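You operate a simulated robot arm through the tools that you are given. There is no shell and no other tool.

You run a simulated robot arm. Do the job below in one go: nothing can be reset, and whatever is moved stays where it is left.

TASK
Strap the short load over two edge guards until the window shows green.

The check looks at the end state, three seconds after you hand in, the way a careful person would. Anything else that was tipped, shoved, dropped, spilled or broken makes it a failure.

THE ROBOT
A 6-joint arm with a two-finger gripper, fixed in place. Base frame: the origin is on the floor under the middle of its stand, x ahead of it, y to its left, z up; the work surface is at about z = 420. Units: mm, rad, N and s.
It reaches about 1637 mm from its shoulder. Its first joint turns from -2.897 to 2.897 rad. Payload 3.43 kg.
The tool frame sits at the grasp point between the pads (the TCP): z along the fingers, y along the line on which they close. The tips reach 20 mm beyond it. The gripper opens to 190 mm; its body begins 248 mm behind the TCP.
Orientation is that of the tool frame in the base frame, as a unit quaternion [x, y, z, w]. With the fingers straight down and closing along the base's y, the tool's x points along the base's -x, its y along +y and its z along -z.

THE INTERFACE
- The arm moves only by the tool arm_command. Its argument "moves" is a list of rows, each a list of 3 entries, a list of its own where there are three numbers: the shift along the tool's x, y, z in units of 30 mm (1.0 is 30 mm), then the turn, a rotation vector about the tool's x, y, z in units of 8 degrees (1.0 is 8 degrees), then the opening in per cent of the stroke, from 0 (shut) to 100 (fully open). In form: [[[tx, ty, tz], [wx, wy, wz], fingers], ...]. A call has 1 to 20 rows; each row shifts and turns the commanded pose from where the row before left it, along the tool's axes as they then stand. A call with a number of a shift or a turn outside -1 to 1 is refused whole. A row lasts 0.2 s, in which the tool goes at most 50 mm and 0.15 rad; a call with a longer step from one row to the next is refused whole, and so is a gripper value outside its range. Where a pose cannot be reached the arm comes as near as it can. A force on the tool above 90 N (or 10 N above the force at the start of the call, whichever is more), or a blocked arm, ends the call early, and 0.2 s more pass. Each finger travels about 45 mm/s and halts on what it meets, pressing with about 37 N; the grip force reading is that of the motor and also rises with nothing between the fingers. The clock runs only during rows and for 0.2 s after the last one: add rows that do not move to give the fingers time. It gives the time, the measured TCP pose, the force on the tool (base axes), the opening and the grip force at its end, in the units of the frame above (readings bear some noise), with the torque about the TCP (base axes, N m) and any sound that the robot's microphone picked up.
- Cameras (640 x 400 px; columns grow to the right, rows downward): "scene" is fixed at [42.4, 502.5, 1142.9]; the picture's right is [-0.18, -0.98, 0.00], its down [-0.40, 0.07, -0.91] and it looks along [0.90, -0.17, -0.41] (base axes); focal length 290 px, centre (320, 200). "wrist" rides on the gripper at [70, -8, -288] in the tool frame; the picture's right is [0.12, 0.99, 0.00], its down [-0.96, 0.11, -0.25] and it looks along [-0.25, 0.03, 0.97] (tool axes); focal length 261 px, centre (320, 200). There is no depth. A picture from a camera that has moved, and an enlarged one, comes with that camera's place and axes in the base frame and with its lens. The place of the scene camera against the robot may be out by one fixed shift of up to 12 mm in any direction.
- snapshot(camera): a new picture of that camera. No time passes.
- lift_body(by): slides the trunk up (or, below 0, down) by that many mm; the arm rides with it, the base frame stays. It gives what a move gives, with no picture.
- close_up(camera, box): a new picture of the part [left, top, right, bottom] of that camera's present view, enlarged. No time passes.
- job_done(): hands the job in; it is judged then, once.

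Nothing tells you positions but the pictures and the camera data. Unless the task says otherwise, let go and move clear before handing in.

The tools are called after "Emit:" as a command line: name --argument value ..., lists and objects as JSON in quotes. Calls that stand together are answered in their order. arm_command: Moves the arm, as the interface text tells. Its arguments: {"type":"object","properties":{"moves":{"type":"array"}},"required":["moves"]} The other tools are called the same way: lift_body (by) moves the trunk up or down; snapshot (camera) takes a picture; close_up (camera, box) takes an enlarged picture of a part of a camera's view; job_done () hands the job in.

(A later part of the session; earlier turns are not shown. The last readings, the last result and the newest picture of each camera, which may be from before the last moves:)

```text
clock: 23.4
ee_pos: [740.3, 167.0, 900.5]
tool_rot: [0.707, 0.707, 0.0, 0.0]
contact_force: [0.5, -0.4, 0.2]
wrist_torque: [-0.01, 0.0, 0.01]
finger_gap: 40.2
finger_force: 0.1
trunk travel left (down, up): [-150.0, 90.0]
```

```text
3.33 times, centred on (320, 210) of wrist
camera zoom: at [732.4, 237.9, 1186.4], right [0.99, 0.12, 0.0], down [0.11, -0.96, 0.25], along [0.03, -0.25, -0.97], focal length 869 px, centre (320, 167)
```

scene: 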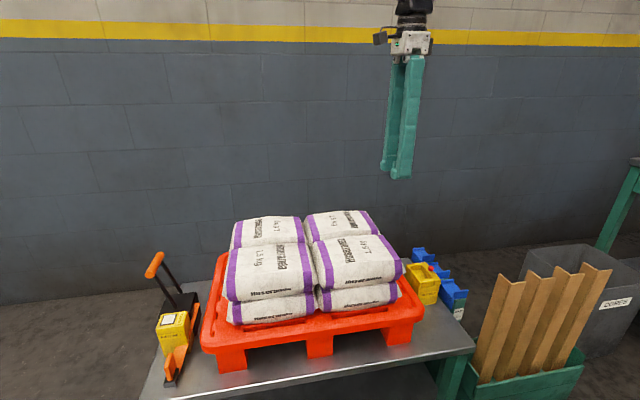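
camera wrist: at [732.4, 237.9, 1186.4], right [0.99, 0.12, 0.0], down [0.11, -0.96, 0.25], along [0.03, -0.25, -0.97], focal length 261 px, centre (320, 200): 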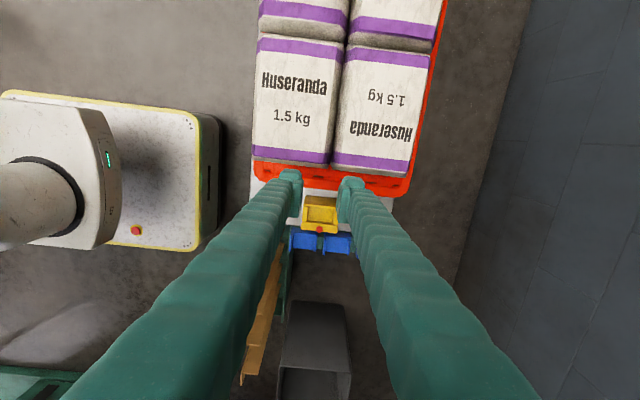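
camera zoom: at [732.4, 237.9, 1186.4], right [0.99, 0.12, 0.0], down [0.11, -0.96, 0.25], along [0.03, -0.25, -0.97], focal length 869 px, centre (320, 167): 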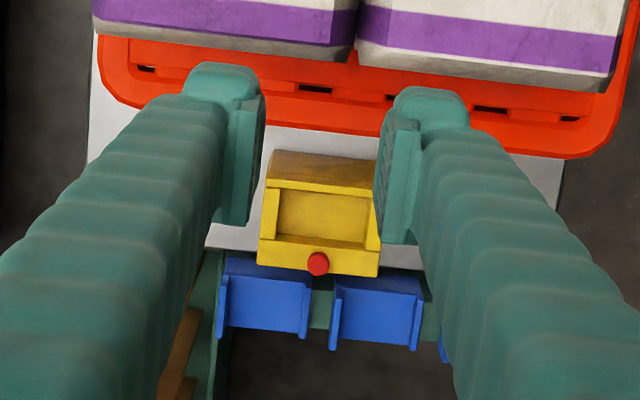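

The fingers are about 30 mm thick with pads about 40 mm wide, so one finger fits inside the guard's channel. I'll move over guard 1's lip and down to z≈650 to check alignment.

Emit:
arm_command --moves '[[[-1, -0.28, 1], [0, 0, 0], 21], [[-1, -0.28, 1], [0, 0, 0], 21], [[-1, -0.28, 1], [0, 0, 0], 21], [[-1, -0.28, 1], [0, 0, 0], 21], [[-1, -0.28, 1], [0, 0, 0], 21], [[-1, -0.28, 1], [0, 0, 0], 21], [[-1, -0.28, 1], [0, 0, 0], 21], [[-1, -0.28, 1], [0, 0, 0], 21], [[-0.14, 0, 0.5], [0, 0, 0], 21], [[0, 0, 0], [0, 0, 0], 21], [[0, 0, 0], [0, 0, 0], 21]]'

Emit:
snapshot --camera "wrist"

Emit:
close_up --camera "wrist" --box '[260, 100, 420, 220]'

Emit:
close_up --camera "scene" --box '[400, 160, 500, 320]'

```text
clock: 25.8
ee_pos: [673.5, -76.6, 645.7]
tool_rot: [0.707, 0.707, 0.0, 0.0]
contact_force: [-0.1, 1.0, 0.1]
wrist_torque: [-0.02, 0.02, -0.01]
finger_gap: 40.1
finger_force: 0.1
trunk travel left (down, up): [-150.0, 90.0]
```

```text
taken
camera wrist: at [666.5, -6.8, 930.4], right [0.99, 0.12, 0.0], down [0.11, -0.96, 0.25], along [0.03, -0.25, -0.97], focal length 261 px, centre (320, 200)
```

wrist: 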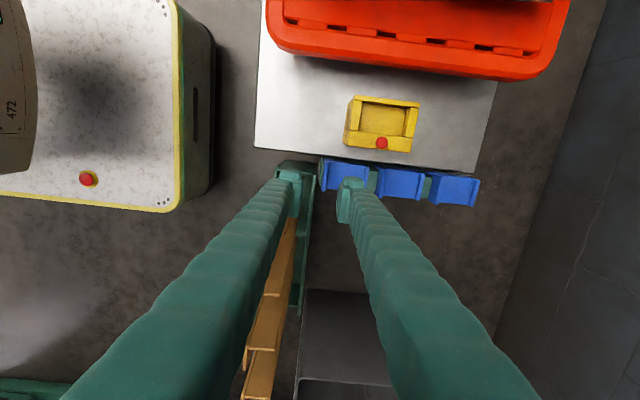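

```text
3.33 times, centred on (340, 160) of wrist
camera zoom: at [666.5, -6.8, 930.4], right [0.99, 0.12, 0.0], down [0.11, -0.96, 0.25], along [0.03, -0.25, -0.97], focal length 869 px, centre (253, 333)
```

zoom: 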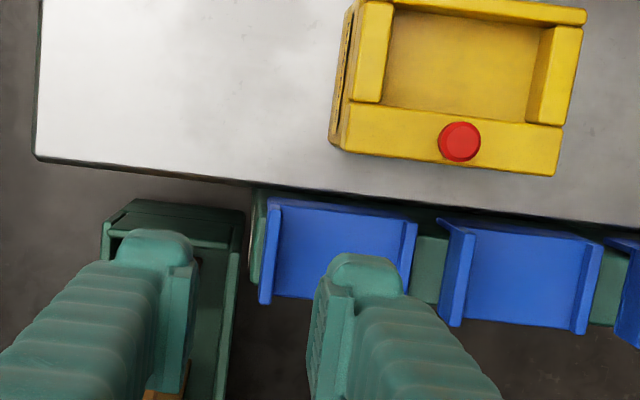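

```text
2.50 times, centred on (450, 240) of scene
camera zoom: at [42.4, 502.5, 1142.9], right [-0.18, -0.98, 0.0], down [-0.4, 0.07, -0.91], along [0.9, -0.17, -0.41], focal length 725 px, centre (-5, 100)
```

zoom: 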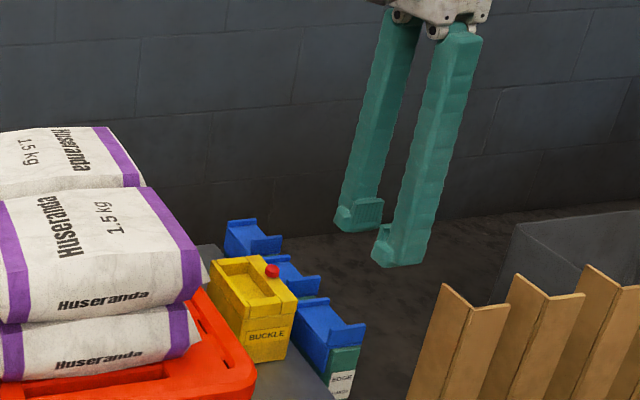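

Measured from here, guard 1's lip is centred at about (683.5, −75). I'll shift there and descend until the tips are just above the lip, then check.

Emit:
arm_command --moves '[[[0.053, 0.333, 0], [0, 0, 0], 21], [[0, 0, 1], [0, 0, 0], 21], [[0, 0, 1], [0, 0, 0], 21], [[0, 0, 1], [0, 0, 0], 21], [[0, 0, 0.9], [0, 0, 0], 21], [[0, 0, 0], [0, 0, 0], 21], [[0, 0, 0], [0, 0, 0], 21]]'

Emit:
close_up --camera "wrist" --box '[260, 120, 420, 240]'

Emit:
close_up --camera "scene" --box '[400, 200, 490, 320]'

```text
clock: 27.4
ee_pos: [682.9, -74.9, 528.9]
tool_rot: [0.707, 0.707, 0.0, 0.0]
contact_force: [0.1, -0.4, 0.2]
wrist_torque: [0.0, -0.01, -0.01]
finger_gap: 39.8
finger_force: 0.0
trunk travel left (down, up): [-150.0, 90.0]
```

```text
3.33 times, centred on (340, 180) of wrist
camera zoom: at [674.6, -4.1, 814.6], right [0.99, 0.12, 0.0], down [0.11, -0.96, 0.25], along [0.03, -0.25, -0.97], focal length 869 px, centre (253, 267)
```

zoom: 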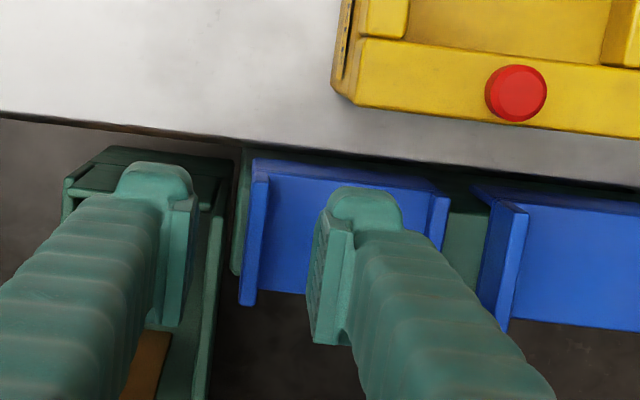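

```text
3.33 times, centred on (445, 260) of scene
camera zoom: at [42.4, 502.5, 1142.9], right [-0.18, -0.98, 0.0], down [-0.4, 0.07, -0.91], along [0.9, -0.17, -0.41], focal length 966 px, centre (-97, 0)
```

zoom: 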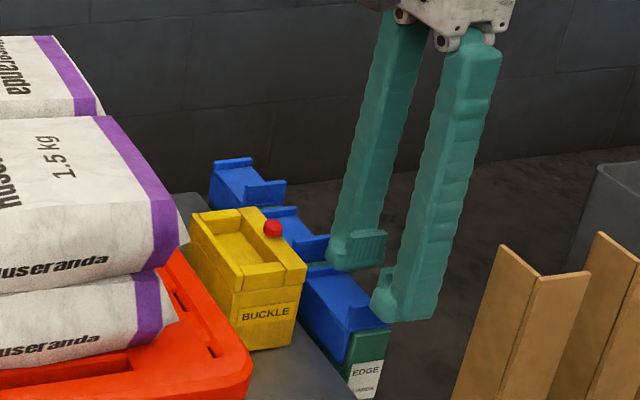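

The lip sits centred between the fingers. I'll descend the last 29 mm so the tips stop just above the plate, then check before closing.

Emit:
arm_command --moves '[[[0, 0, 0.5], [0, 0, 0], 21], [[0, 0, 0.45], [0, 0, 0], 21], [[0, 0, 0], [0, 0, 0], 21]]'

Emit:
close_up --camera "scene" --box '[420, 230, 480, 320]'

Emit:
close_up --camera "wrist" --box '[260, 140, 400, 240]'

```text
clock: 28.2
ee_pos: [682.8, -74.3, 500.1]
tool_rot: [0.707, 0.707, 0.0, 0.0]
contact_force: [0.5, 0.3, -0.2]
wrist_torque: [0.02, 0.0, -0.01]
finger_gap: 40.0
finger_force: 0.1
trunk travel left (down, up): [-150.0, 90.0]
```

```text
4.44 times, centred on (450, 275) of scene
camera zoom: at [42.4, 502.5, 1142.9], right [-0.18, -0.98, 0.0], down [-0.4, 0.07, -0.91], along [0.9, -0.17, -0.41], focal length 1289 px, centre (-258, -133)
```

zoom: 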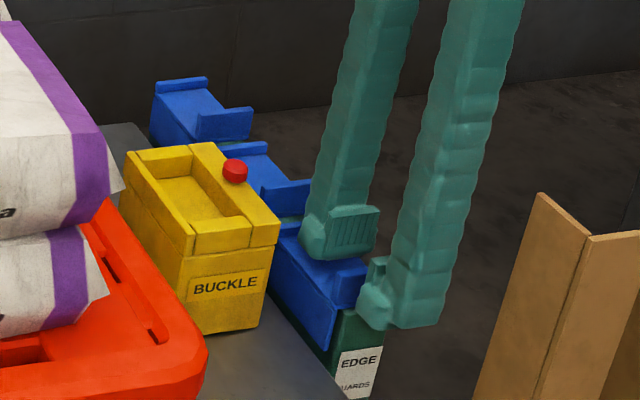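

```text
4.00 times, centred on (330, 190) of wrist
camera zoom: at [674.3, -4.1, 785.3], right [0.99, 0.12, 0.0], down [0.11, -0.96, 0.25], along [0.03, -0.25, -0.97], focal length 1043 px, centre (280, 240)
```

zoom: 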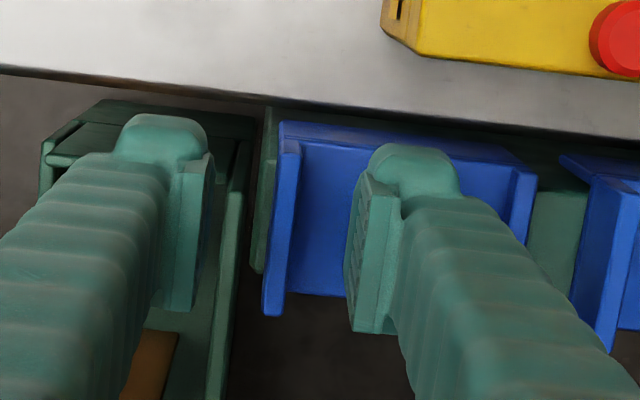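

No contact so far and the lip lies between the pads. I'll close on it.

Emit:
arm_command --moves '[[[0, 0, 0], [0, 0, 0], 12], [[0, 0, 0], [0, 0, 0], 6], [[0, 0, 0], [0, 0, 0], 0], [[0, 0, 0], [0, 0, 0], 0], [[0, 0, 0], [0, 0, 0], 0]]'

Emit:
close_up --camera "wrist" --box '[260, 140, 400, 240]'

Emit:
close_up --camera "scene" --box '[420, 230, 480, 320]'

```text
clock: 29.4
ee_pos: [682.4, -75.9, 499.3]
tool_rot: [0.707, 0.707, 0.001, 0.0]
contact_force: [-0.6, -0.4, -0.7]
wrist_torque: [-0.03, 0.01, 0.02]
finger_gap: 5.7
finger_force: 36.3
trunk travel left (down, up): [-150.0, 90.0]
```

```text
4.00 times, centred on (330, 190) of wrist
camera zoom: at [674.3, -4.1, 785.4], right [0.99, 0.12, 0.0], down [0.11, -0.96, 0.25], along [0.03, -0.25, -0.97], focal length 1043 px, centre (280, 240)
```

zoom: 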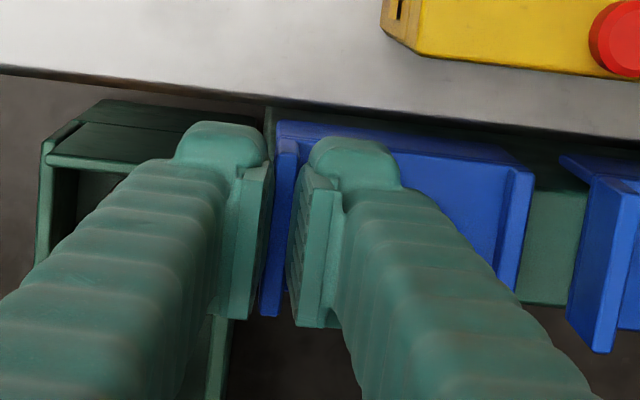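

```text
4.44 times, centred on (450, 275) of scene
camera zoom: at [42.4, 502.5, 1142.9], right [-0.18, -0.98, 0.0], down [-0.4, 0.07, -0.91], along [0.9, -0.17, -0.41], focal length 1289 px, centre (-258, -133)
```

zoom: 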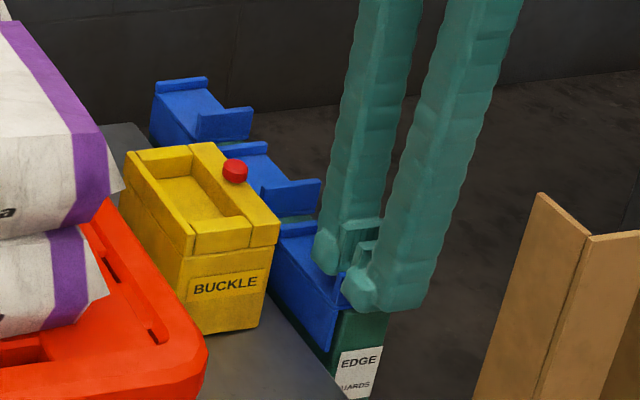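

The fingers hold the lip (5.7 mm gap at 36 N). I'll lift straight up, slowly at first.

Emit:
arm_command --moves '[[[0, 0, -0.3], [0, 0, 0], 0], [[0, 0, -0.5], [0, 0, 0], 0], [[0, 0, -0.7], [0, 0, 0], 0], [[0, 0, -1], [0, 0, 0], 0], [[0, 0, -1], [0, 0, 0], 0], [[0, 0, -1], [0, 0, 0], 0], [[0, 0, 0], [0, 0, 0], 0]]'

Emit:
close_up --camera "scene" --box '[400, 180, 500, 320]'

Emit:
close_up --camera "wrist" --box '[260, 140, 400, 240]'

```text
clock: 31.0
ee_pos: [683.4, -77.3, 632.5]
tool_rot: [0.707, 0.707, 0.0, -0.001]
contact_force: [-0.5, 0.4, -1.3]
wrist_torque: [-0.02, 0.01, -0.02]
finger_gap: 6.2
finger_force: 36.7
trunk travel left (down, up): [-150.0, 90.0]
```

```text
2.86 times, centred on (450, 250) of scene
camera zoom: at [42.4, 502.5, 1142.9], right [-0.18, -0.98, 0.0], down [-0.4, 0.07, -0.91], along [0.9, -0.17, -0.41], focal length 828 px, centre (-51, 57)
```

zoom: 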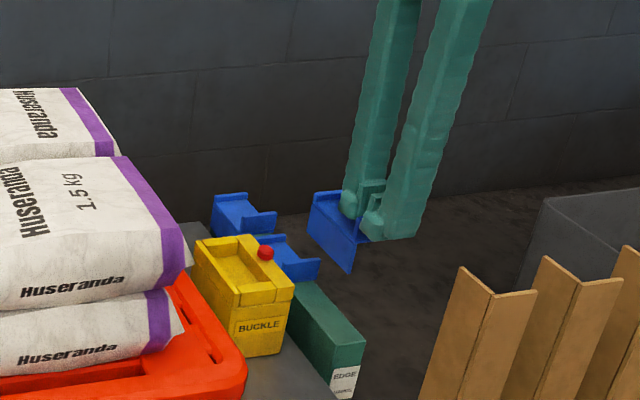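

```text
4.00 times, centred on (330, 190) of wrist
camera zoom: at [675.3, -6.1, 920.8], right [0.99, 0.12, 0.0], down [0.11, -0.96, 0.25], along [0.03, -0.25, -0.97], focal length 1043 px, centre (280, 240)
```

zoom: 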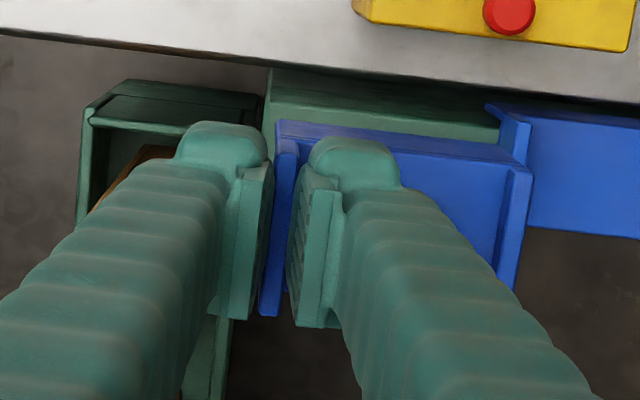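

Guard 1 is free and level in the grip. I'll raise it further and carry it over the load to the +y end, where I'll look down on the far edge first.

Emit:
arm_command --moves '[[[0, 0, -1], [0, 0, 0], 0], [[0, 0, -1], [0, 0, 0], 0], [[0, 0, -1], [0, 0, 0], 0], [[0, 0, -1], [0, 0, 0], 0], [[0, 0, -1], [0, 0, 0], 0], [[0.5, 0, -1], [0, 0, 0], 0], [[1, 0, -1], [0, 0, 0], 0], [[1, 0, -1], [0, 0, 0], 0], [[1, 0, 0], [0, 0, 0], 0], [[1, 0, 0], [0, 0, 0], 0], [[1, 0, 0], [0, 0, 0], 0], [[1, 0, 0], [0, 0, 0], 0], [[1, 0, 0], [0, 0, 0], 0], [[1, 0, 0], [0, 0, 0], 0], [[1, 0, 0], [0, 0, 0], 0], [[1, 0, 0], [0, 0, 0], 0], [[1, 0, 0], [0, 0, 0], 0], [[1, 0, 0], [0, 0, 0], 0], [[1, 0, 0], [0, 0, 0], 0], [[1, 0, 0], [0, 0, 0], 0]]'

Emit:
arm_command --moves '[[[1, -0.3, 0], [0, 0, 0], 0], [[1, -0.3, 0], [0, 0, 0], 0], [[1, -0.3, 0], [0, 0, 0], 0], [[1, -0.3, 0], [0, 0, 0], 0], [[1, -0.3, 0], [0, 0, 0], 0], [[1, 0, 0], [0, 0, 0], 0], [[1, 0, 0], [0, 0, 0], 0], [[1, 0, 0], [0, 0, 0], 0], [[1, 0, 0], [0, 0, 0], 0], [[0.5, 0, 0], [0, 0, 0], 0], [[0, 0, 0], [0, 0, 0], 0]]'

Emit:
snapshot --camera "wrist"

Emit:
snapshot --camera "scene"

```text
clock: 35.2
ee_pos: [679.8, 358.2, 873.3]
tool_rot: [0.708, 0.706, 0.0, 0.0]
contact_force: [0.3, -0.9, 1.1]
wrist_torque: [0.12, 0.02, -0.04]
finger_gap: 6.0
finger_force: 36.9
trunk travel left (down, up): [-150.0, 90.0]
```

```text
clock: 37.6
ee_pos: [638.8, 644.7, 875.1]
tool_rot: [0.707, 0.707, 0.0, -0.001]
contact_force: [0.0, 0.7, -1.1]
wrist_torque: [0.01, -0.01, 0.0]
finger_gap: 5.8
finger_force: 37.1
trunk travel left (down, up): [-150.0, 90.0]
```

```text
taken
camera wrist: at [631.2, 715.3, 1160.7], right [0.99, 0.12, 0.0], down [0.11, -0.96, 0.25], along [0.03, -0.25, -0.97], focal length 261 px, centre (320, 200)
```

wrist: 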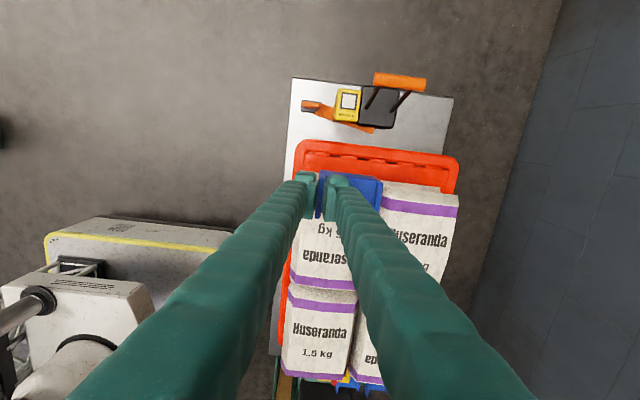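

```text
taken
```

scene: 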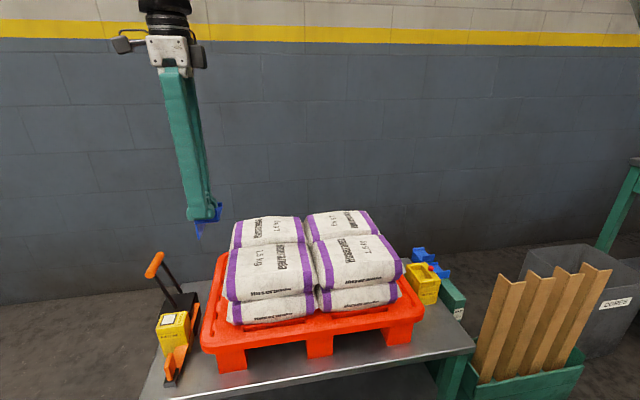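

The guard is held over the +y end. I'll zoom in on the sack edge there.

Emit:
close_up --camera "wrist" --box '[280, 120, 480, 250]'

Emit:
close_up --camera "scene" --box '[150, 60, 260, 250]'

```text
3.08 times, centred on (380, 185) of wrist
camera zoom: at [631.2, 715.3, 1160.7], right [0.99, 0.12, 0.0], down [0.11, -0.96, 0.25], along [0.03, -0.25, -0.97], focal length 802 px, centre (135, 246)
```

zoom: 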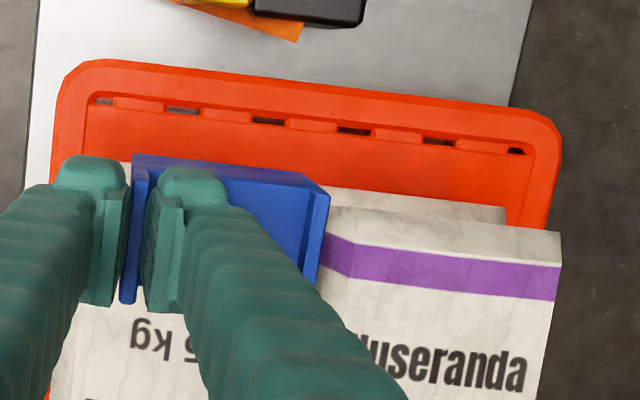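

```text
2.11 times, centred on (205, 155) of scene
camera zoom: at [42.4, 502.5, 1142.9], right [-0.18, -0.98, 0.0], down [-0.4, 0.07, -0.91], along [0.9, -0.17, -0.41], focal length 610 px, centre (562, 295)
```

zoom: 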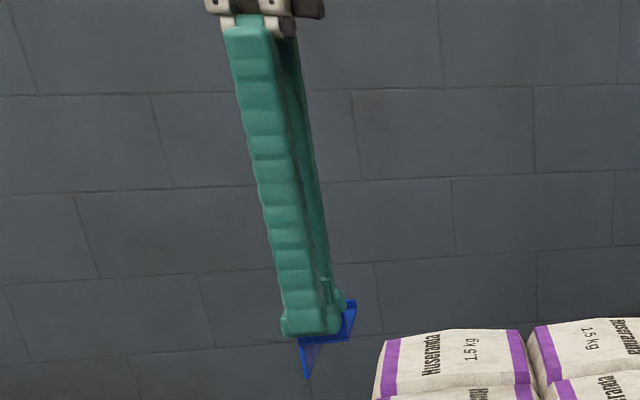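

The +y top edge of the sacks is at about y≈611 (z≈689), bulging to about y≈626. I'll bring the guard to x-centre ≈758, just outside that edge, and above it.

Emit:
arm_command --moves '[[[-0.27, 0.705, 0.5], [0, 0, 0], 0], [[-0.27, 0.705, 0.8], [0, 0, 0], 0], [[-0.27, 0.705, 0.8], [0, 0, 0], 0], [[-0.27, 0.705, 0.8], [0, 0, 0], 0], [[0, 0, 0.5], [0, 0, 0], 0], [[0, 0, 0.3], [0, 0, 0], 0], [[0, 0, 0], [0, 0, 0], 0], [[0, 0, 0], [0, 0, 0], 0]]'

Emit:
close_up --camera "wrist" --box '[240, 110, 440, 250]'

Emit:
close_up --camera "scene" --box '[190, 140, 320, 260]'

```text
clock: 39.4
ee_pos: [721.3, 611.7, 764.1]
tool_rot: [0.707, 0.707, 0.0, 0.0]
contact_force: [3.7, -12.3, 28.1]
wrist_torque: [-0.29, -0.07, -0.02]
finger_gap: 5.8
finger_force: 36.2
trunk travel left (down, up): [-150.0, 90.0]
```

```text
2.86 times, centred on (340, 180) of wrist
camera zoom: at [713.2, 682.5, 1050.4], right [0.99, 0.12, 0.0], down [0.12, -0.96, 0.25], along [0.03, -0.25, -0.97], focal length 745 px, centre (263, 257)
```

zoom: 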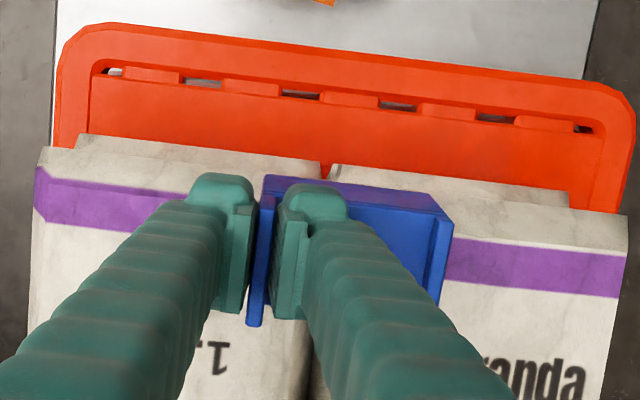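

```text
3.33 times, centred on (255, 200) of scene
camera zoom: at [42.4, 502.5, 1142.9], right [-0.18, -0.98, 0.0], down [-0.4, 0.07, -0.91], along [0.9, -0.17, -0.41], focal length 966 px, centre (537, 200)
```

zoom: 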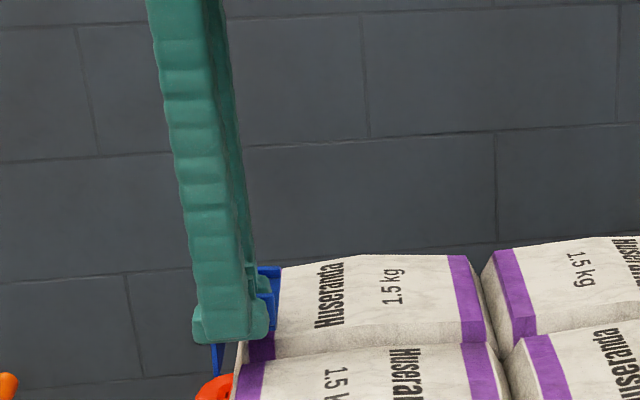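

The force reading shows an early contact (28 N upward), so the sacks may be higher here than I took them. I'll back up 20 mm and look again.

Emit:
arm_command --moves '[[[0, 0, -0.4], [0, 0, 0], 0], [[0, 0, -0.4], [0, 0, 0], 0], [[0, 0, 0], [0, 0, 0], 0]]'

Emit:
close_up --camera "wrist" --box '[240, 110, 440, 250]'

Emit:
close_up --camera "scene" --box '[210, 190, 290, 290]'

```text
clock: 40.2
ee_pos: [723.1, 612.2, 788.0]
tool_rot: [0.707, 0.707, 0.0, 0.0]
contact_force: [0.8, 0.0, -0.4]
wrist_torque: [0.03, 0.01, 0.01]
finger_gap: 5.9
finger_force: 37.4
trunk travel left (down, up): [-150.0, 90.0]
```

```text
2.86 times, centred on (340, 180) of wrist
camera zoom: at [714.4, 683.3, 1073.3], right [0.99, 0.12, 0.0], down [0.12, -0.96, 0.25], along [0.03, -0.25, -0.97], focal length 745 px, centre (263, 257)
```

zoom: 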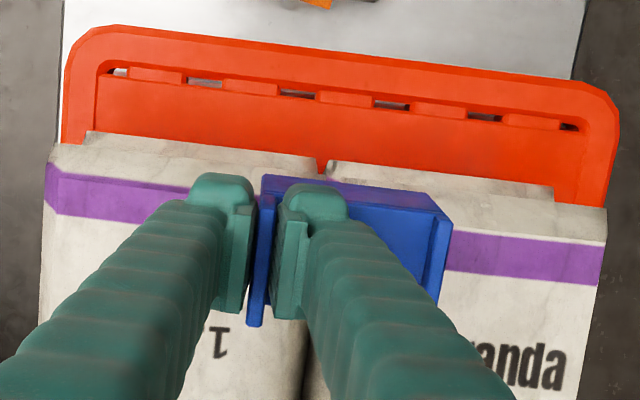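

```text
4.00 times, centred on (250, 240) of scene
camera zoom: at [42.4, 502.5, 1142.9], right [-0.18, -0.98, 0.0], down [-0.4, 0.07, -0.91], along [0.9, -0.17, -0.41], focal length 1160 px, centre (600, 40)
```

zoom: 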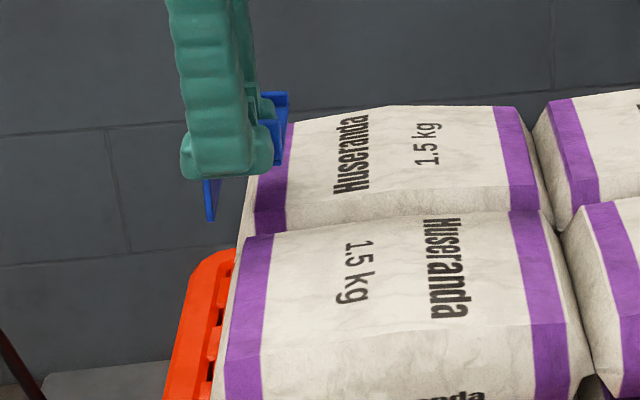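

The guard is still held squarely and the force is back to zero, so its side plate most likely met the sack's end, which reaches slightly further out than it looks. I'll move 12 mm further out and lower in small steps while watching the force.

Emit:
arm_command --moves '[[[0.4, 0, 0], [0, 0, 0], 0], [[0, 0, 0.4], [0, 0, 0], 0], [[0, 0, 0.4], [0, 0, 0], 0], [[0, 0, 0], [0, 0, 0], 0]]'

```text
clock: 41.2
ee_pos: [723.3, 625.5, 764.3]
tool_rot: [0.707, 0.707, 0.0, -0.001]
contact_force: [-0.1, 0.8, -0.3]
wrist_torque: [0.0, -0.02, 0.03]
finger_gap: 6.2
finger_force: 37.1
trunk travel left (down, up): [-150.0, 90.0]
```

No contact here now. I'll keep lowering in small steps.

Emit:
arm_command --moves '[[[0, 0, 0.2], [0, 0, 0], 0], [[0, 0, 0.2], [0, 0, 0], 0], [[0, 0, 0], [0, 0, 0], 0]]'

Emit:
arm_command --moves '[[[0, 0, 0.15], [0, 0, 0], 0], [[0, 0, 0.15], [0, 0, 0], 0], [[0, 0, 0], [0, 0, 0], 0]]'

Emit:
close_up --camera "wrist" --box '[240, 110, 440, 250]'

Emit:
close_up --camera "scene" --box '[210, 190, 290, 290]'

```text
clock: 42.0
ee_pos: [722.8, 623.9, 753.0]
tool_rot: [0.707, 0.707, 0.001, 0.0]
contact_force: [-0.1, -0.7, 0.6]
wrist_torque: [-0.03, 0.0, -0.03]
finger_gap: 5.9
finger_force: 36.4
trunk travel left (down, up): [-150.0, 90.0]
```

```text
clock: 42.8
ee_pos: [722.6, 624.7, 743.3]
tool_rot: [0.707, 0.707, -0.001, 0.0]
contact_force: [-0.7, 0.1, 0.8]
wrist_torque: [0.03, 0.02, 0.01]
finger_gap: 6.0
finger_force: 37.0
trunk travel left (down, up): [-150.0, 90.0]
```

```text
2.86 times, centred on (340, 180) of wrist
camera zoom: at [714.5, 695.7, 1029.3], right [0.99, 0.12, 0.0], down [0.11, -0.96, 0.25], along [0.03, -0.25, -0.97], focal length 745 px, centre (263, 257)
```

zoom: 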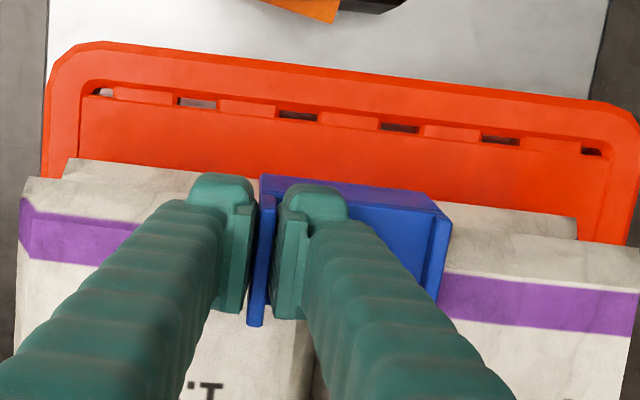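

```text
4.00 times, centred on (250, 240) of scene
camera zoom: at [42.4, 502.5, 1142.9], right [-0.18, -0.98, 0.0], down [-0.4, 0.07, -0.91], along [0.9, -0.17, -0.41], focal length 1160 px, centre (600, 40)
```

zoom: 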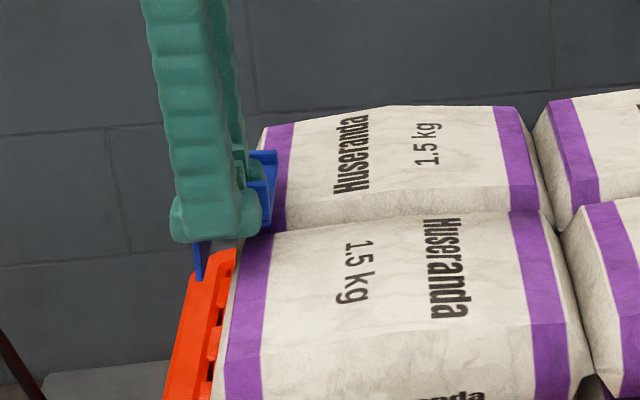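

Still clear at z≈743, with the side plate now below the sack's top. I'll continue down in steps of about 4 mm.

Emit:
arm_command --moves '[[[0, 0, 0.13], [0, 0, 0], 0], [[0, 0, 0.13], [0, 0, 0], 0], [[0, 0, 0], [0, 0, 0], 0]]'

Emit:
arm_command --moves '[[[0, 0, 0.13], [0, 0, 0], 0], [[0, 0, 0], [0, 0, 0], 0]]'

Emit:
arm_command --moves '[[[0, 0, 0.1], [0, 0, 0], 0], [[0, 0, 0], [0, 0, 0], 0]]'

```text
clock: 43.6
ee_pos: [722.7, 624.2, 734.3]
tool_rot: [0.707, 0.707, 0.0, 0.001]
contact_force: [-0.1, 0.3, 0.3]
wrist_torque: [0.0, 0.01, -0.01]
finger_gap: 5.9
finger_force: 36.6
trunk travel left (down, up): [-150.0, 90.0]
```

```text
clock: 44.2
ee_pos: [724.5, 625.4, 733.3]
tool_rot: [0.707, 0.707, -0.001, 0.001]
contact_force: [1.0, 0.9, -0.6]
wrist_torque: [0.02, 0.02, -0.01]
finger_gap: 5.9
finger_force: 37.5
trunk travel left (down, up): [-150.0, 90.0]
```

```text
clock: 44.8
ee_pos: [722.7, 625.4, 728.8]
tool_rot: [0.707, 0.707, 0.0, 0.001]
contact_force: [-0.5, -0.2, -1.6]
wrist_torque: [-0.01, 0.0, 0.0]
finger_gap: 6.3
finger_force: 36.6
trunk travel left (down, up): [-150.0, 90.0]
```

Emit:
arm_command --moves '[[[0, 0, 0.1], [0, 0, 0], 0], [[0, 0, 0], [0, 0, 0], 0]]'

Emit:
arm_command --moves '[[[0, 0, 0.1], [0, 0, 0], 0], [[0, 0, 0], [0, 0, 0], 0]]'

Emit:
arm_command --moves '[[[0, 0, 0.1], [0, 0, 0], 0], [[0, 0, 0], [0, 0, 0], 0]]'

Emit:
close_up --camera "scene" --box '[210, 190, 290, 290]'

```text
clock: 45.4
ee_pos: [723.9, 624.5, 726.0]
tool_rot: [0.707, 0.707, 0.001, 0.001]
contact_force: [-1.5, 1.2, 16.7]
wrist_torque: [-0.52, 0.02, 0.0]
finger_gap: 5.9
finger_force: 36.9
trunk travel left (down, up): [-150.0, 90.0]
```

```text
clock: 46.0
ee_pos: [722.2, 625.2, 724.3]
tool_rot: [0.708, 0.707, 0.002, 0.0]
contact_force: [3.7, 6.1, 31.9]
wrist_torque: [-0.81, -0.39, 0.19]
finger_gap: 6.0
finger_force: 37.3
trunk travel left (down, up): [-150.0, 90.0]
```

```text
clock: 46.6
ee_pos: [723.0, 625.1, 723.3]
tool_rot: [0.708, 0.706, 0.002, 0.0]
contact_force: [-1.6, 4.9, 68.8]
wrist_torque: [-0.87, -0.74, 0.1]
finger_gap: 6.0
finger_force: 37.2
trunk travel left (down, up): [-150.0, 90.0]
```

```text
4.00 times, centred on (250, 240) of scene
camera zoom: at [42.4, 502.5, 1142.9], right [-0.18, -0.98, 0.0], down [-0.4, 0.07, -0.91], along [0.9, -0.17, -0.41], focal length 1160 px, centre (600, 40)
```

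zoom: 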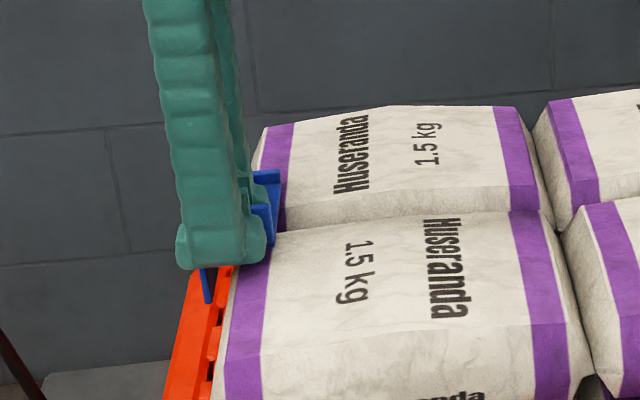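

Contact with the sack top begins near TCP z≈727, so the top there is at about z≈696. I'll ease up 5 mm and then slide inward in small steps, one at a time, to seat the side plate against the sack end.

Emit:
arm_command --moves '[[[0, 0, -0.17], [0, 0, 0], 0], [[0, 0, -0.1], [0, 0, 0], 0], [[0, 0, 0], [0, 0, 0], 0]]'

```text
clock: 47.4
ee_pos: [722.8, 621.5, 724.6]
tool_rot: [0.708, 0.706, -0.002, 0.001]
contact_force: [-1.4, 1.6, 2.5]
wrist_torque: [0.08, -0.2, 0.07]
finger_gap: 5.7
finger_force: 36.7
trunk travel left (down, up): [-150.0, 90.0]
```

Emit:
close_up --camera "wrist" --box '[260, 120, 420, 230]'

Emit:
close_up --camera "scene" --box '[220, 210, 280, 280]'

```text
3.64 times, centred on (340, 175) of wrist
camera zoom: at [715.3, 694.0, 1010.0], right [0.99, 0.12, 0.0], down [0.11, -0.96, 0.25], along [0.03, -0.25, -0.97], focal length 948 px, centre (247, 291)
```

zoom: 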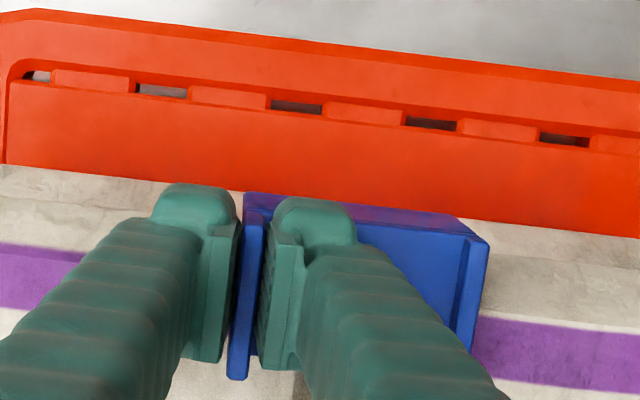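

```text
5.71 times, centred on (250, 245) of scene
camera zoom: at [42.4, 502.5, 1142.9], right [-0.18, -0.98, 0.0], down [-0.4, 0.07, -0.91], along [0.9, -0.17, -0.41], focal length 1657 px, centre (720, -57)
```

zoom: 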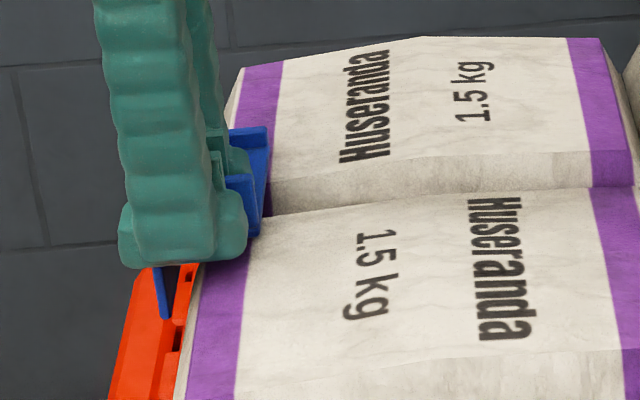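

Emit:
arm_command --moves '[[[-0.13, 0, -0.05], [0, 0, 0], 0], [[0, 0, 0], [0, 0, 0], 0], [[0, 0, 0], [0, 0, 0], 0]]'

```text
clock: 48.2
ee_pos: [722.4, 619.0, 726.8]
tool_rot: [0.708, 0.707, 0.0, -0.001]
contact_force: [0.3, 0.3, -0.4]
wrist_torque: [-0.02, 0.0, 0.0]
finger_gap: 6.0
finger_force: 37.4
trunk travel left (down, up): [-150.0, 90.0]
```

Emit:
arm_command --moves '[[[-0.1, 0, 0], [0, 0, 0], 0], [[0, 0, 0], [0, 0, 0], 0], [[0, 0, 0], [0, 0, 0], 0]]'

```text
clock: 49.0
ee_pos: [723.3, 616.6, 727.7]
tool_rot: [0.708, 0.707, 0.0, 0.001]
contact_force: [-0.8, -0.5, -0.9]
wrist_torque: [-0.03, 0.01, 0.01]
finger_gap: 6.0
finger_force: 36.9
trunk travel left (down, up): [-150.0, 90.0]
```

Emit:
arm_command --moves '[[[-0.1, 0, 0], [0, 0, 0], 0], [[0, 0, 0], [0, 0, 0], 0], [[0, 0, 0], [0, 0, 0], 0]]'

```text
clock: 49.8
ee_pos: [722.7, 615.3, 728.7]
tool_rot: [0.707, 0.707, 0.0, 0.0]
contact_force: [1.3, 7.8, 0.6]
wrist_torque: [0.42, -0.05, 0.05]
finger_gap: 5.8
finger_force: 36.9
trunk travel left (down, up): [-150.0, 90.0]
```

The side plate touches the sack end at TCP y≈615 (7.8 N). I'll back off 1.5 mm and lower gently onto the top.

Emit:
arm_command --moves '[[[0.05, 0, 0], [0, 0, 0], 0], [[0, 0, 0.05], [0, 0, 0], 0], [[0, 0, 0], [0, 0, 0], 0], [[0, 0, 0], [0, 0, 0], 0]]'

```text
clock: 50.8
ee_pos: [723.3, 616.3, 726.5]
tool_rot: [0.708, 0.707, 0.0, 0.0]
contact_force: [1.0, -0.6, 0.8]
wrist_torque: [0.0, -0.01, -0.01]
finger_gap: 6.0
finger_force: 37.0
trunk travel left (down, up): [-150.0, 90.0]
```

Emit:
arm_command --moves '[[[0, 0, 0.04], [0, 0, 0], 0], [[0, 0, 0], [0, 0, 0], 0], [[0, 0, 0], [0, 0, 0], 0]]'

```text
clock: 51.6
ee_pos: [722.4, 616.1, 725.0]
tool_rot: [0.707, 0.708, 0.0, -0.001]
contact_force: [0.7, -0.3, 1.5]
wrist_torque: [0.0, -0.09, 0.0]
finger_gap: 6.0
finger_force: 37.2
trunk travel left (down, up): [-150.0, 90.0]
```

Emit:
arm_command --moves '[[[0, 0, 0.04], [0, 0, 0], 0], [[0, 0, 0], [0, 0, 0], 0], [[0, 0, 0], [0, 0, 0], 0]]'

```text
clock: 52.4
ee_pos: [722.5, 615.2, 722.6]
tool_rot: [0.707, 0.707, 0.0, -0.001]
contact_force: [-0.9, 0.8, 1.5]
wrist_torque: [0.11, -0.24, 0.08]
finger_gap: 5.7
finger_force: 37.3
trunk travel left (down, up): [-150.0, 90.0]
```

Emit:
arm_command --moves '[[[0, 0, 0.04], [0, 0, 0], 0], [[0, 0, 0], [0, 0, 0], 0], [[0, 0, 0], [0, 0, 0], 0]]'

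Emit:
close_up --camera "wrist" --box '[260, 120, 420, 230]'

Emit:
close_up --camera "scene" --box '[220, 210, 280, 280]'

```text
clock: 53.2
ee_pos: [722.5, 616.2, 724.0]
tool_rot: [0.707, 0.707, 0.001, 0.0]
contact_force: [-2.8, -0.7, 13.9]
wrist_torque: [-0.06, -0.24, 0.01]
finger_gap: 5.9
finger_force: 37.2
trunk travel left (down, up): [-150.0, 90.0]
```

```text
3.64 times, centred on (340, 175) of wrist
camera zoom: at [714.5, 686.4, 1009.9], right [0.99, 0.12, 0.0], down [0.11, -0.96, 0.25], along [0.03, -0.25, -0.97], focal length 948 px, centre (247, 291)
```

zoom: 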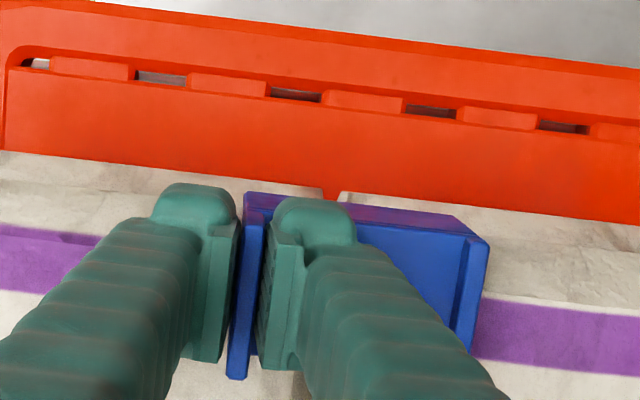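

```text
5.71 times, centred on (250, 245) of scene
camera zoom: at [42.4, 502.5, 1142.9], right [-0.18, -0.98, 0.0], down [-0.4, 0.07, -0.91], along [0.9, -0.17, -0.41], focal length 1657 px, centre (720, -57)
```

zoom: 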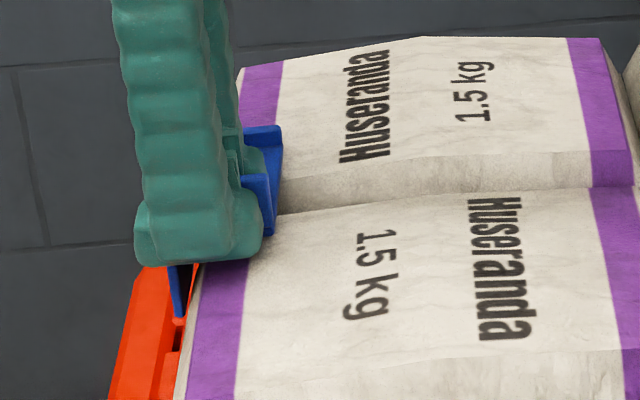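

The guard is seated (14 N down, side plate against the sack end). I'll relieve the pressure slightly and open the fingers.

Emit:
arm_command --moves '[[[0, 0, -0.03], [0, 0, 0], 0], [[0, 0, 0], [0, 0, 0], 5], [[0, 0, 0], [0, 0, 0], 10], [[0, 0, 0], [0, 0, 0], 14], [[0, 0, 0], [0, 0, 0], 18], [[0, 0, 0], [0, 0, 0], 18]]'

Emit:
close_up --camera "wrist" --box '[260, 120, 420, 230]'

Emit:
close_up --camera "scene" --box '[220, 210, 280, 280]'

```text
clock: 54.6
ee_pos: [723.4, 617.1, 724.0]
tool_rot: [0.707, 0.707, 0.0, 0.0]
contact_force: [-3.6, 0.9, 13.3]
wrist_torque: [-0.01, -0.29, 0.04]
finger_gap: 32.1
finger_force: 0.1
trunk travel left (down, up): [-150.0, 90.0]
```

```text
3.64 times, centred on (340, 175) of wrist
camera zoom: at [714.3, 687.0, 1010.2], right [0.99, 0.12, 0.0], down [0.11, -0.96, 0.25], along [0.03, -0.25, -0.97], focal length 948 px, centre (247, 291)
```

zoom: 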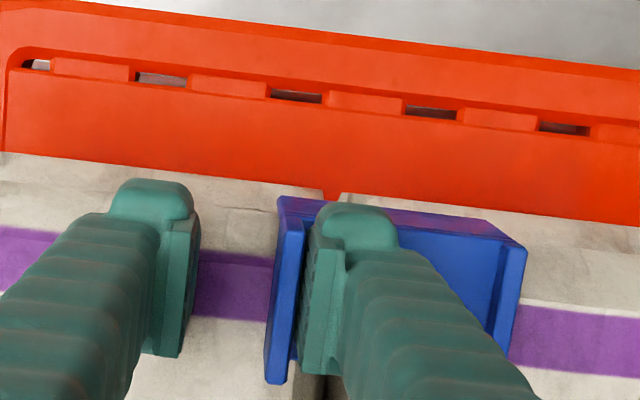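

```text
5.71 times, centred on (250, 245) of scene
camera zoom: at [42.4, 502.5, 1142.9], right [-0.18, -0.98, 0.0], down [-0.4, 0.07, -0.91], along [0.9, -0.17, -0.41], focal length 1657 px, centre (720, -57)
```

zoom: 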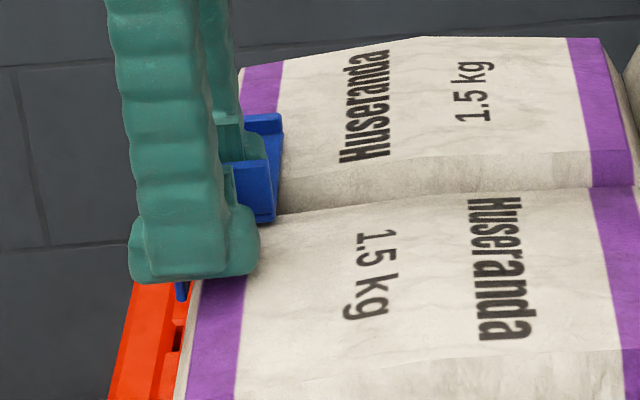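

The inner finger pressed on the plate while opening and dragged the guard a little toward +x. I'll raise the fingers straight up and see where it sits.

Emit:
arm_command --moves '[[[0, 0, -0.2], [0, 0, 0], 18], [[0, 0, -0.5], [0, 0, 0], 18], [[0, 0, -0.8], [0, 0, 0], 18], [[0, 0, -1], [0, 0, 0], 18], [[0, 0, 0], [0, 0, 0], 18]]'

Emit:
close_up --camera "wrist" --box '[250, 110, 430, 240]'

Emit:
close_up --camera "scene" --box '[220, 190, 300, 290]'

```text
clock: 55.8
ee_pos: [722.5, 617.3, 800.0]
tool_rot: [0.707, 0.707, 0.0, 0.001]
contact_force: [0.0, -0.4, 0.1]
wrist_torque: [-0.01, -0.02, 0.01]
finger_gap: 34.0
finger_force: 0.1
trunk travel left (down, up): [-150.0, 90.0]
```

```text
3.08 times, centred on (340, 175) of wrist
camera zoom: at [715.0, 687.6, 1085.3], right [0.99, 0.12, 0.0], down [0.11, -0.96, 0.25], along [0.03, -0.25, -0.97], focal length 802 px, centre (258, 277)
```

zoom: 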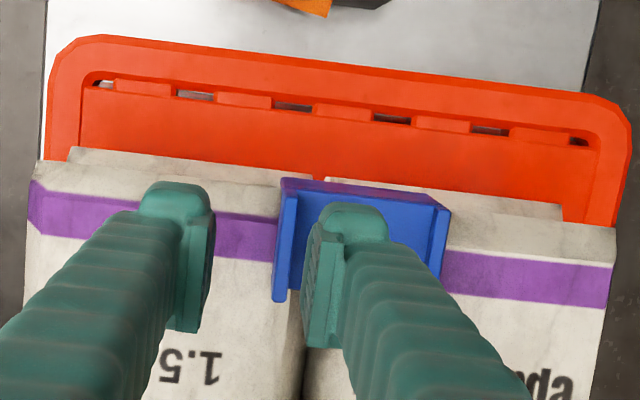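

```text
4.00 times, centred on (260, 240) of scene
camera zoom: at [42.4, 502.5, 1142.9], right [-0.18, -0.98, 0.0], down [-0.4, 0.07, -0.91], along [0.9, -0.17, -0.41], focal length 1160 px, centre (560, 40)
```

zoom: 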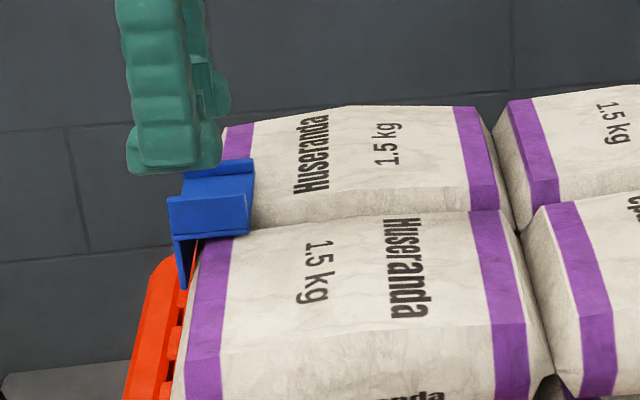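

Guard 1 sits on the +y edge, stable, but about 12 mm too far toward +x (lip at x≈733). I'll nudge it back by closing the fingers around the lip with the TCP at x≈725, keeping the tips off the plate this time.

Emit:
arm_command --moves '[[[-0.17, 0.07, 0.5], [0, 0, 0], 26], [[0, 0, 0.8], [0, 0, 0], 26], [[0, 0, 0.6], [0, 0, 0], 26], [[0, 0, 0.36], [0, 0, 0], 26], [[0, 0, 0], [0, 0, 0], 26]]'

Emit:
close_up --camera "wrist" --box '[250, 110, 430, 240]'

Emit:
close_up --camera "scene" --box '[220, 190, 300, 290]'

```text
clock: 57.0
ee_pos: [726.0, 610.4, 731.7]
tool_rot: [0.708, 0.707, 0.0, 0.001]
contact_force: [-0.1, -0.6, 0.7]
wrist_torque: [0.01, -0.01, 0.03]
finger_gap: 49.3
finger_force: 0.0
trunk travel left (down, up): [-150.0, 90.0]
```

```text
3.08 times, centred on (340, 175) of wrist
camera zoom: at [717.0, 681.6, 1017.0], right [0.99, 0.12, 0.0], down [0.11, -0.96, 0.25], along [0.03, -0.25, -0.97], focal length 802 px, centre (258, 277)
```

zoom: 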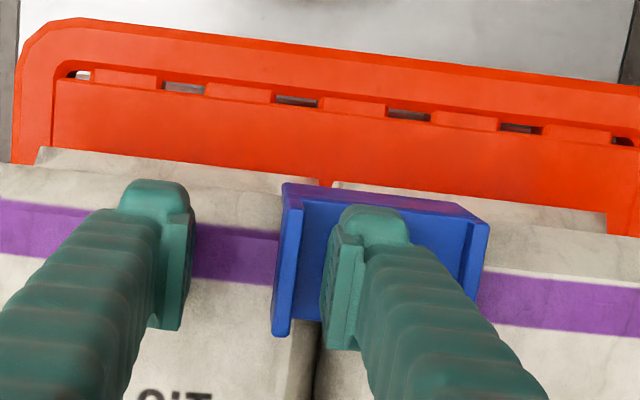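

```text
4.00 times, centred on (260, 240) of scene
camera zoom: at [42.4, 502.5, 1142.9], right [-0.18, -0.98, 0.0], down [-0.4, 0.07, -0.91], along [0.9, -0.17, -0.41], focal length 1160 px, centre (560, 40)
```

zoom: 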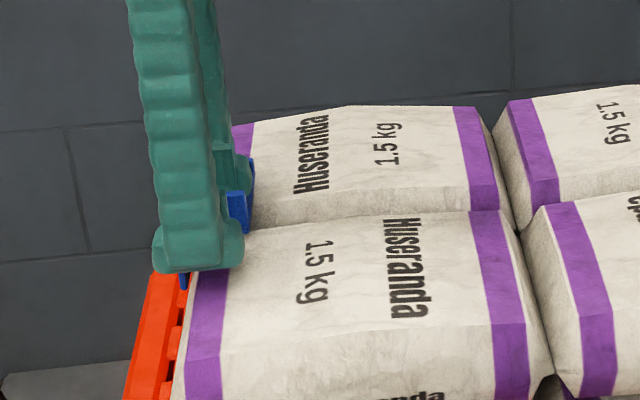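

The fingers straddle the lip with no contact. I'll close them part way to nudge the guard toward −x, then open and rise.

Emit:
arm_command --moves '[[[0, 0, 0], [0, 0, 0], 20], [[0, 0, 0], [0, 0, 0], 15], [[0, 0, 0], [0, 0, 0], 11], [[0, 0, 0], [0, 0, 0], 8], [[0, 0, 0], [0, 0, 0], 5], [[0, 0, 0], [0, 0, 0], 5]]'

Emit:
close_up --camera "wrist" --box '[250, 110, 430, 240]'

```text
clock: 58.4
ee_pos: [725.7, 611.0, 731.4]
tool_rot: [0.707, 0.707, 0.0, 0.0]
contact_force: [-0.6, -0.2, -0.6]
wrist_torque: [0.01, 0.0, 0.0]
finger_gap: 9.3
finger_force: 0.1
trunk travel left (down, up): [-150.0, 90.0]
```

```text
3.08 times, centred on (340, 175) of wrist
camera zoom: at [717.0, 681.7, 1017.1], right [0.99, 0.12, 0.0], down [0.11, -0.96, 0.25], along [0.03, -0.25, -0.97], focal length 802 px, centre (258, 277)
```

zoom: 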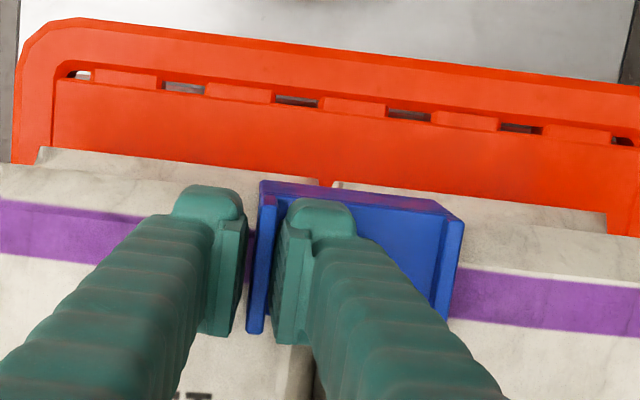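

The guard moved back about 11 mm, so it is centred near x≈761. I'll open slightly and rise clear.

Emit:
arm_command --moves '[[[0, 0, 0], [0, 0, 0], 9], [[0, 0, 0], [0, 0, 0], 13], [[0, 0, 0], [0, 0, 0], 15], [[0, 0, -0.3], [0, 0, 0], 15], [[0, 0, -0.8], [0, 0, 0], 15], [[0, 0, -1], [0, 0, 0], 15], [[0, 0, -1], [0, 0, 0], 15], [[0, 0, -1], [0, 0, 0], 15], [[0, 0, 0], [0, 0, 0], 15]]'

Emit:
close_up --camera "wrist" --box '[250, 110, 430, 240]'

Emit:
close_up --camera "scene" --box '[220, 190, 300, 290]'

```text
clock: 60.4
ee_pos: [726.5, 612.0, 852.7]
tool_rot: [0.708, 0.706, 0.0, 0.001]
contact_force: [-0.2, 0.0, -0.6]
wrist_torque: [0.03, 0.0, 0.0]
finger_gap: 28.5
finger_force: 0.1
trunk travel left (down, up): [-150.0, 90.0]
```

```text
3.08 times, centred on (340, 175) of wrist
camera zoom: at [718.1, 681.9, 1139.6], right [0.99, 0.12, 0.0], down [0.11, -0.96, 0.25], along [0.03, -0.25, -0.97], focal length 802 px, centre (258, 277)
```

zoom: 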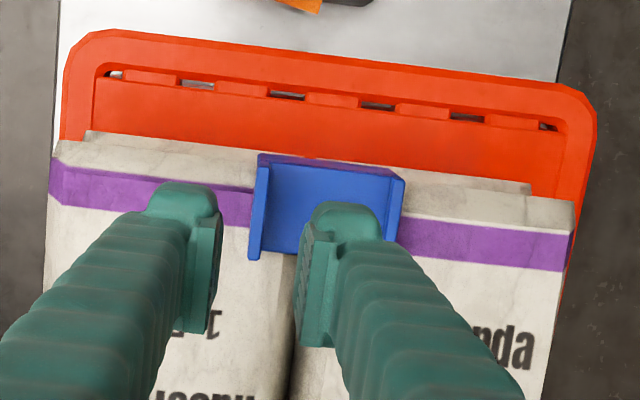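

```text
4.00 times, centred on (260, 240) of scene
camera zoom: at [42.4, 502.5, 1142.9], right [-0.18, -0.98, 0.0], down [-0.4, 0.07, -0.91], along [0.9, -0.17, -0.41], focal length 1160 px, centre (560, 40)
```

zoom: 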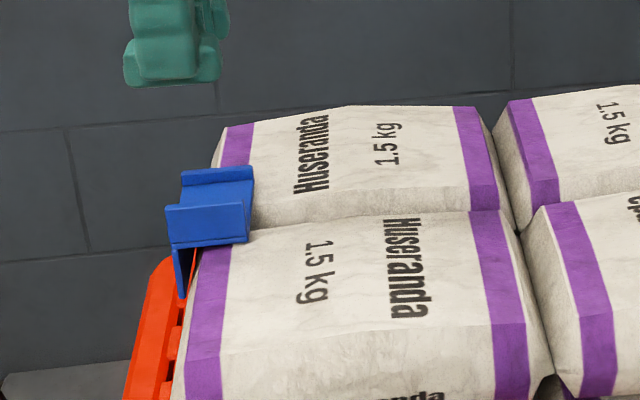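

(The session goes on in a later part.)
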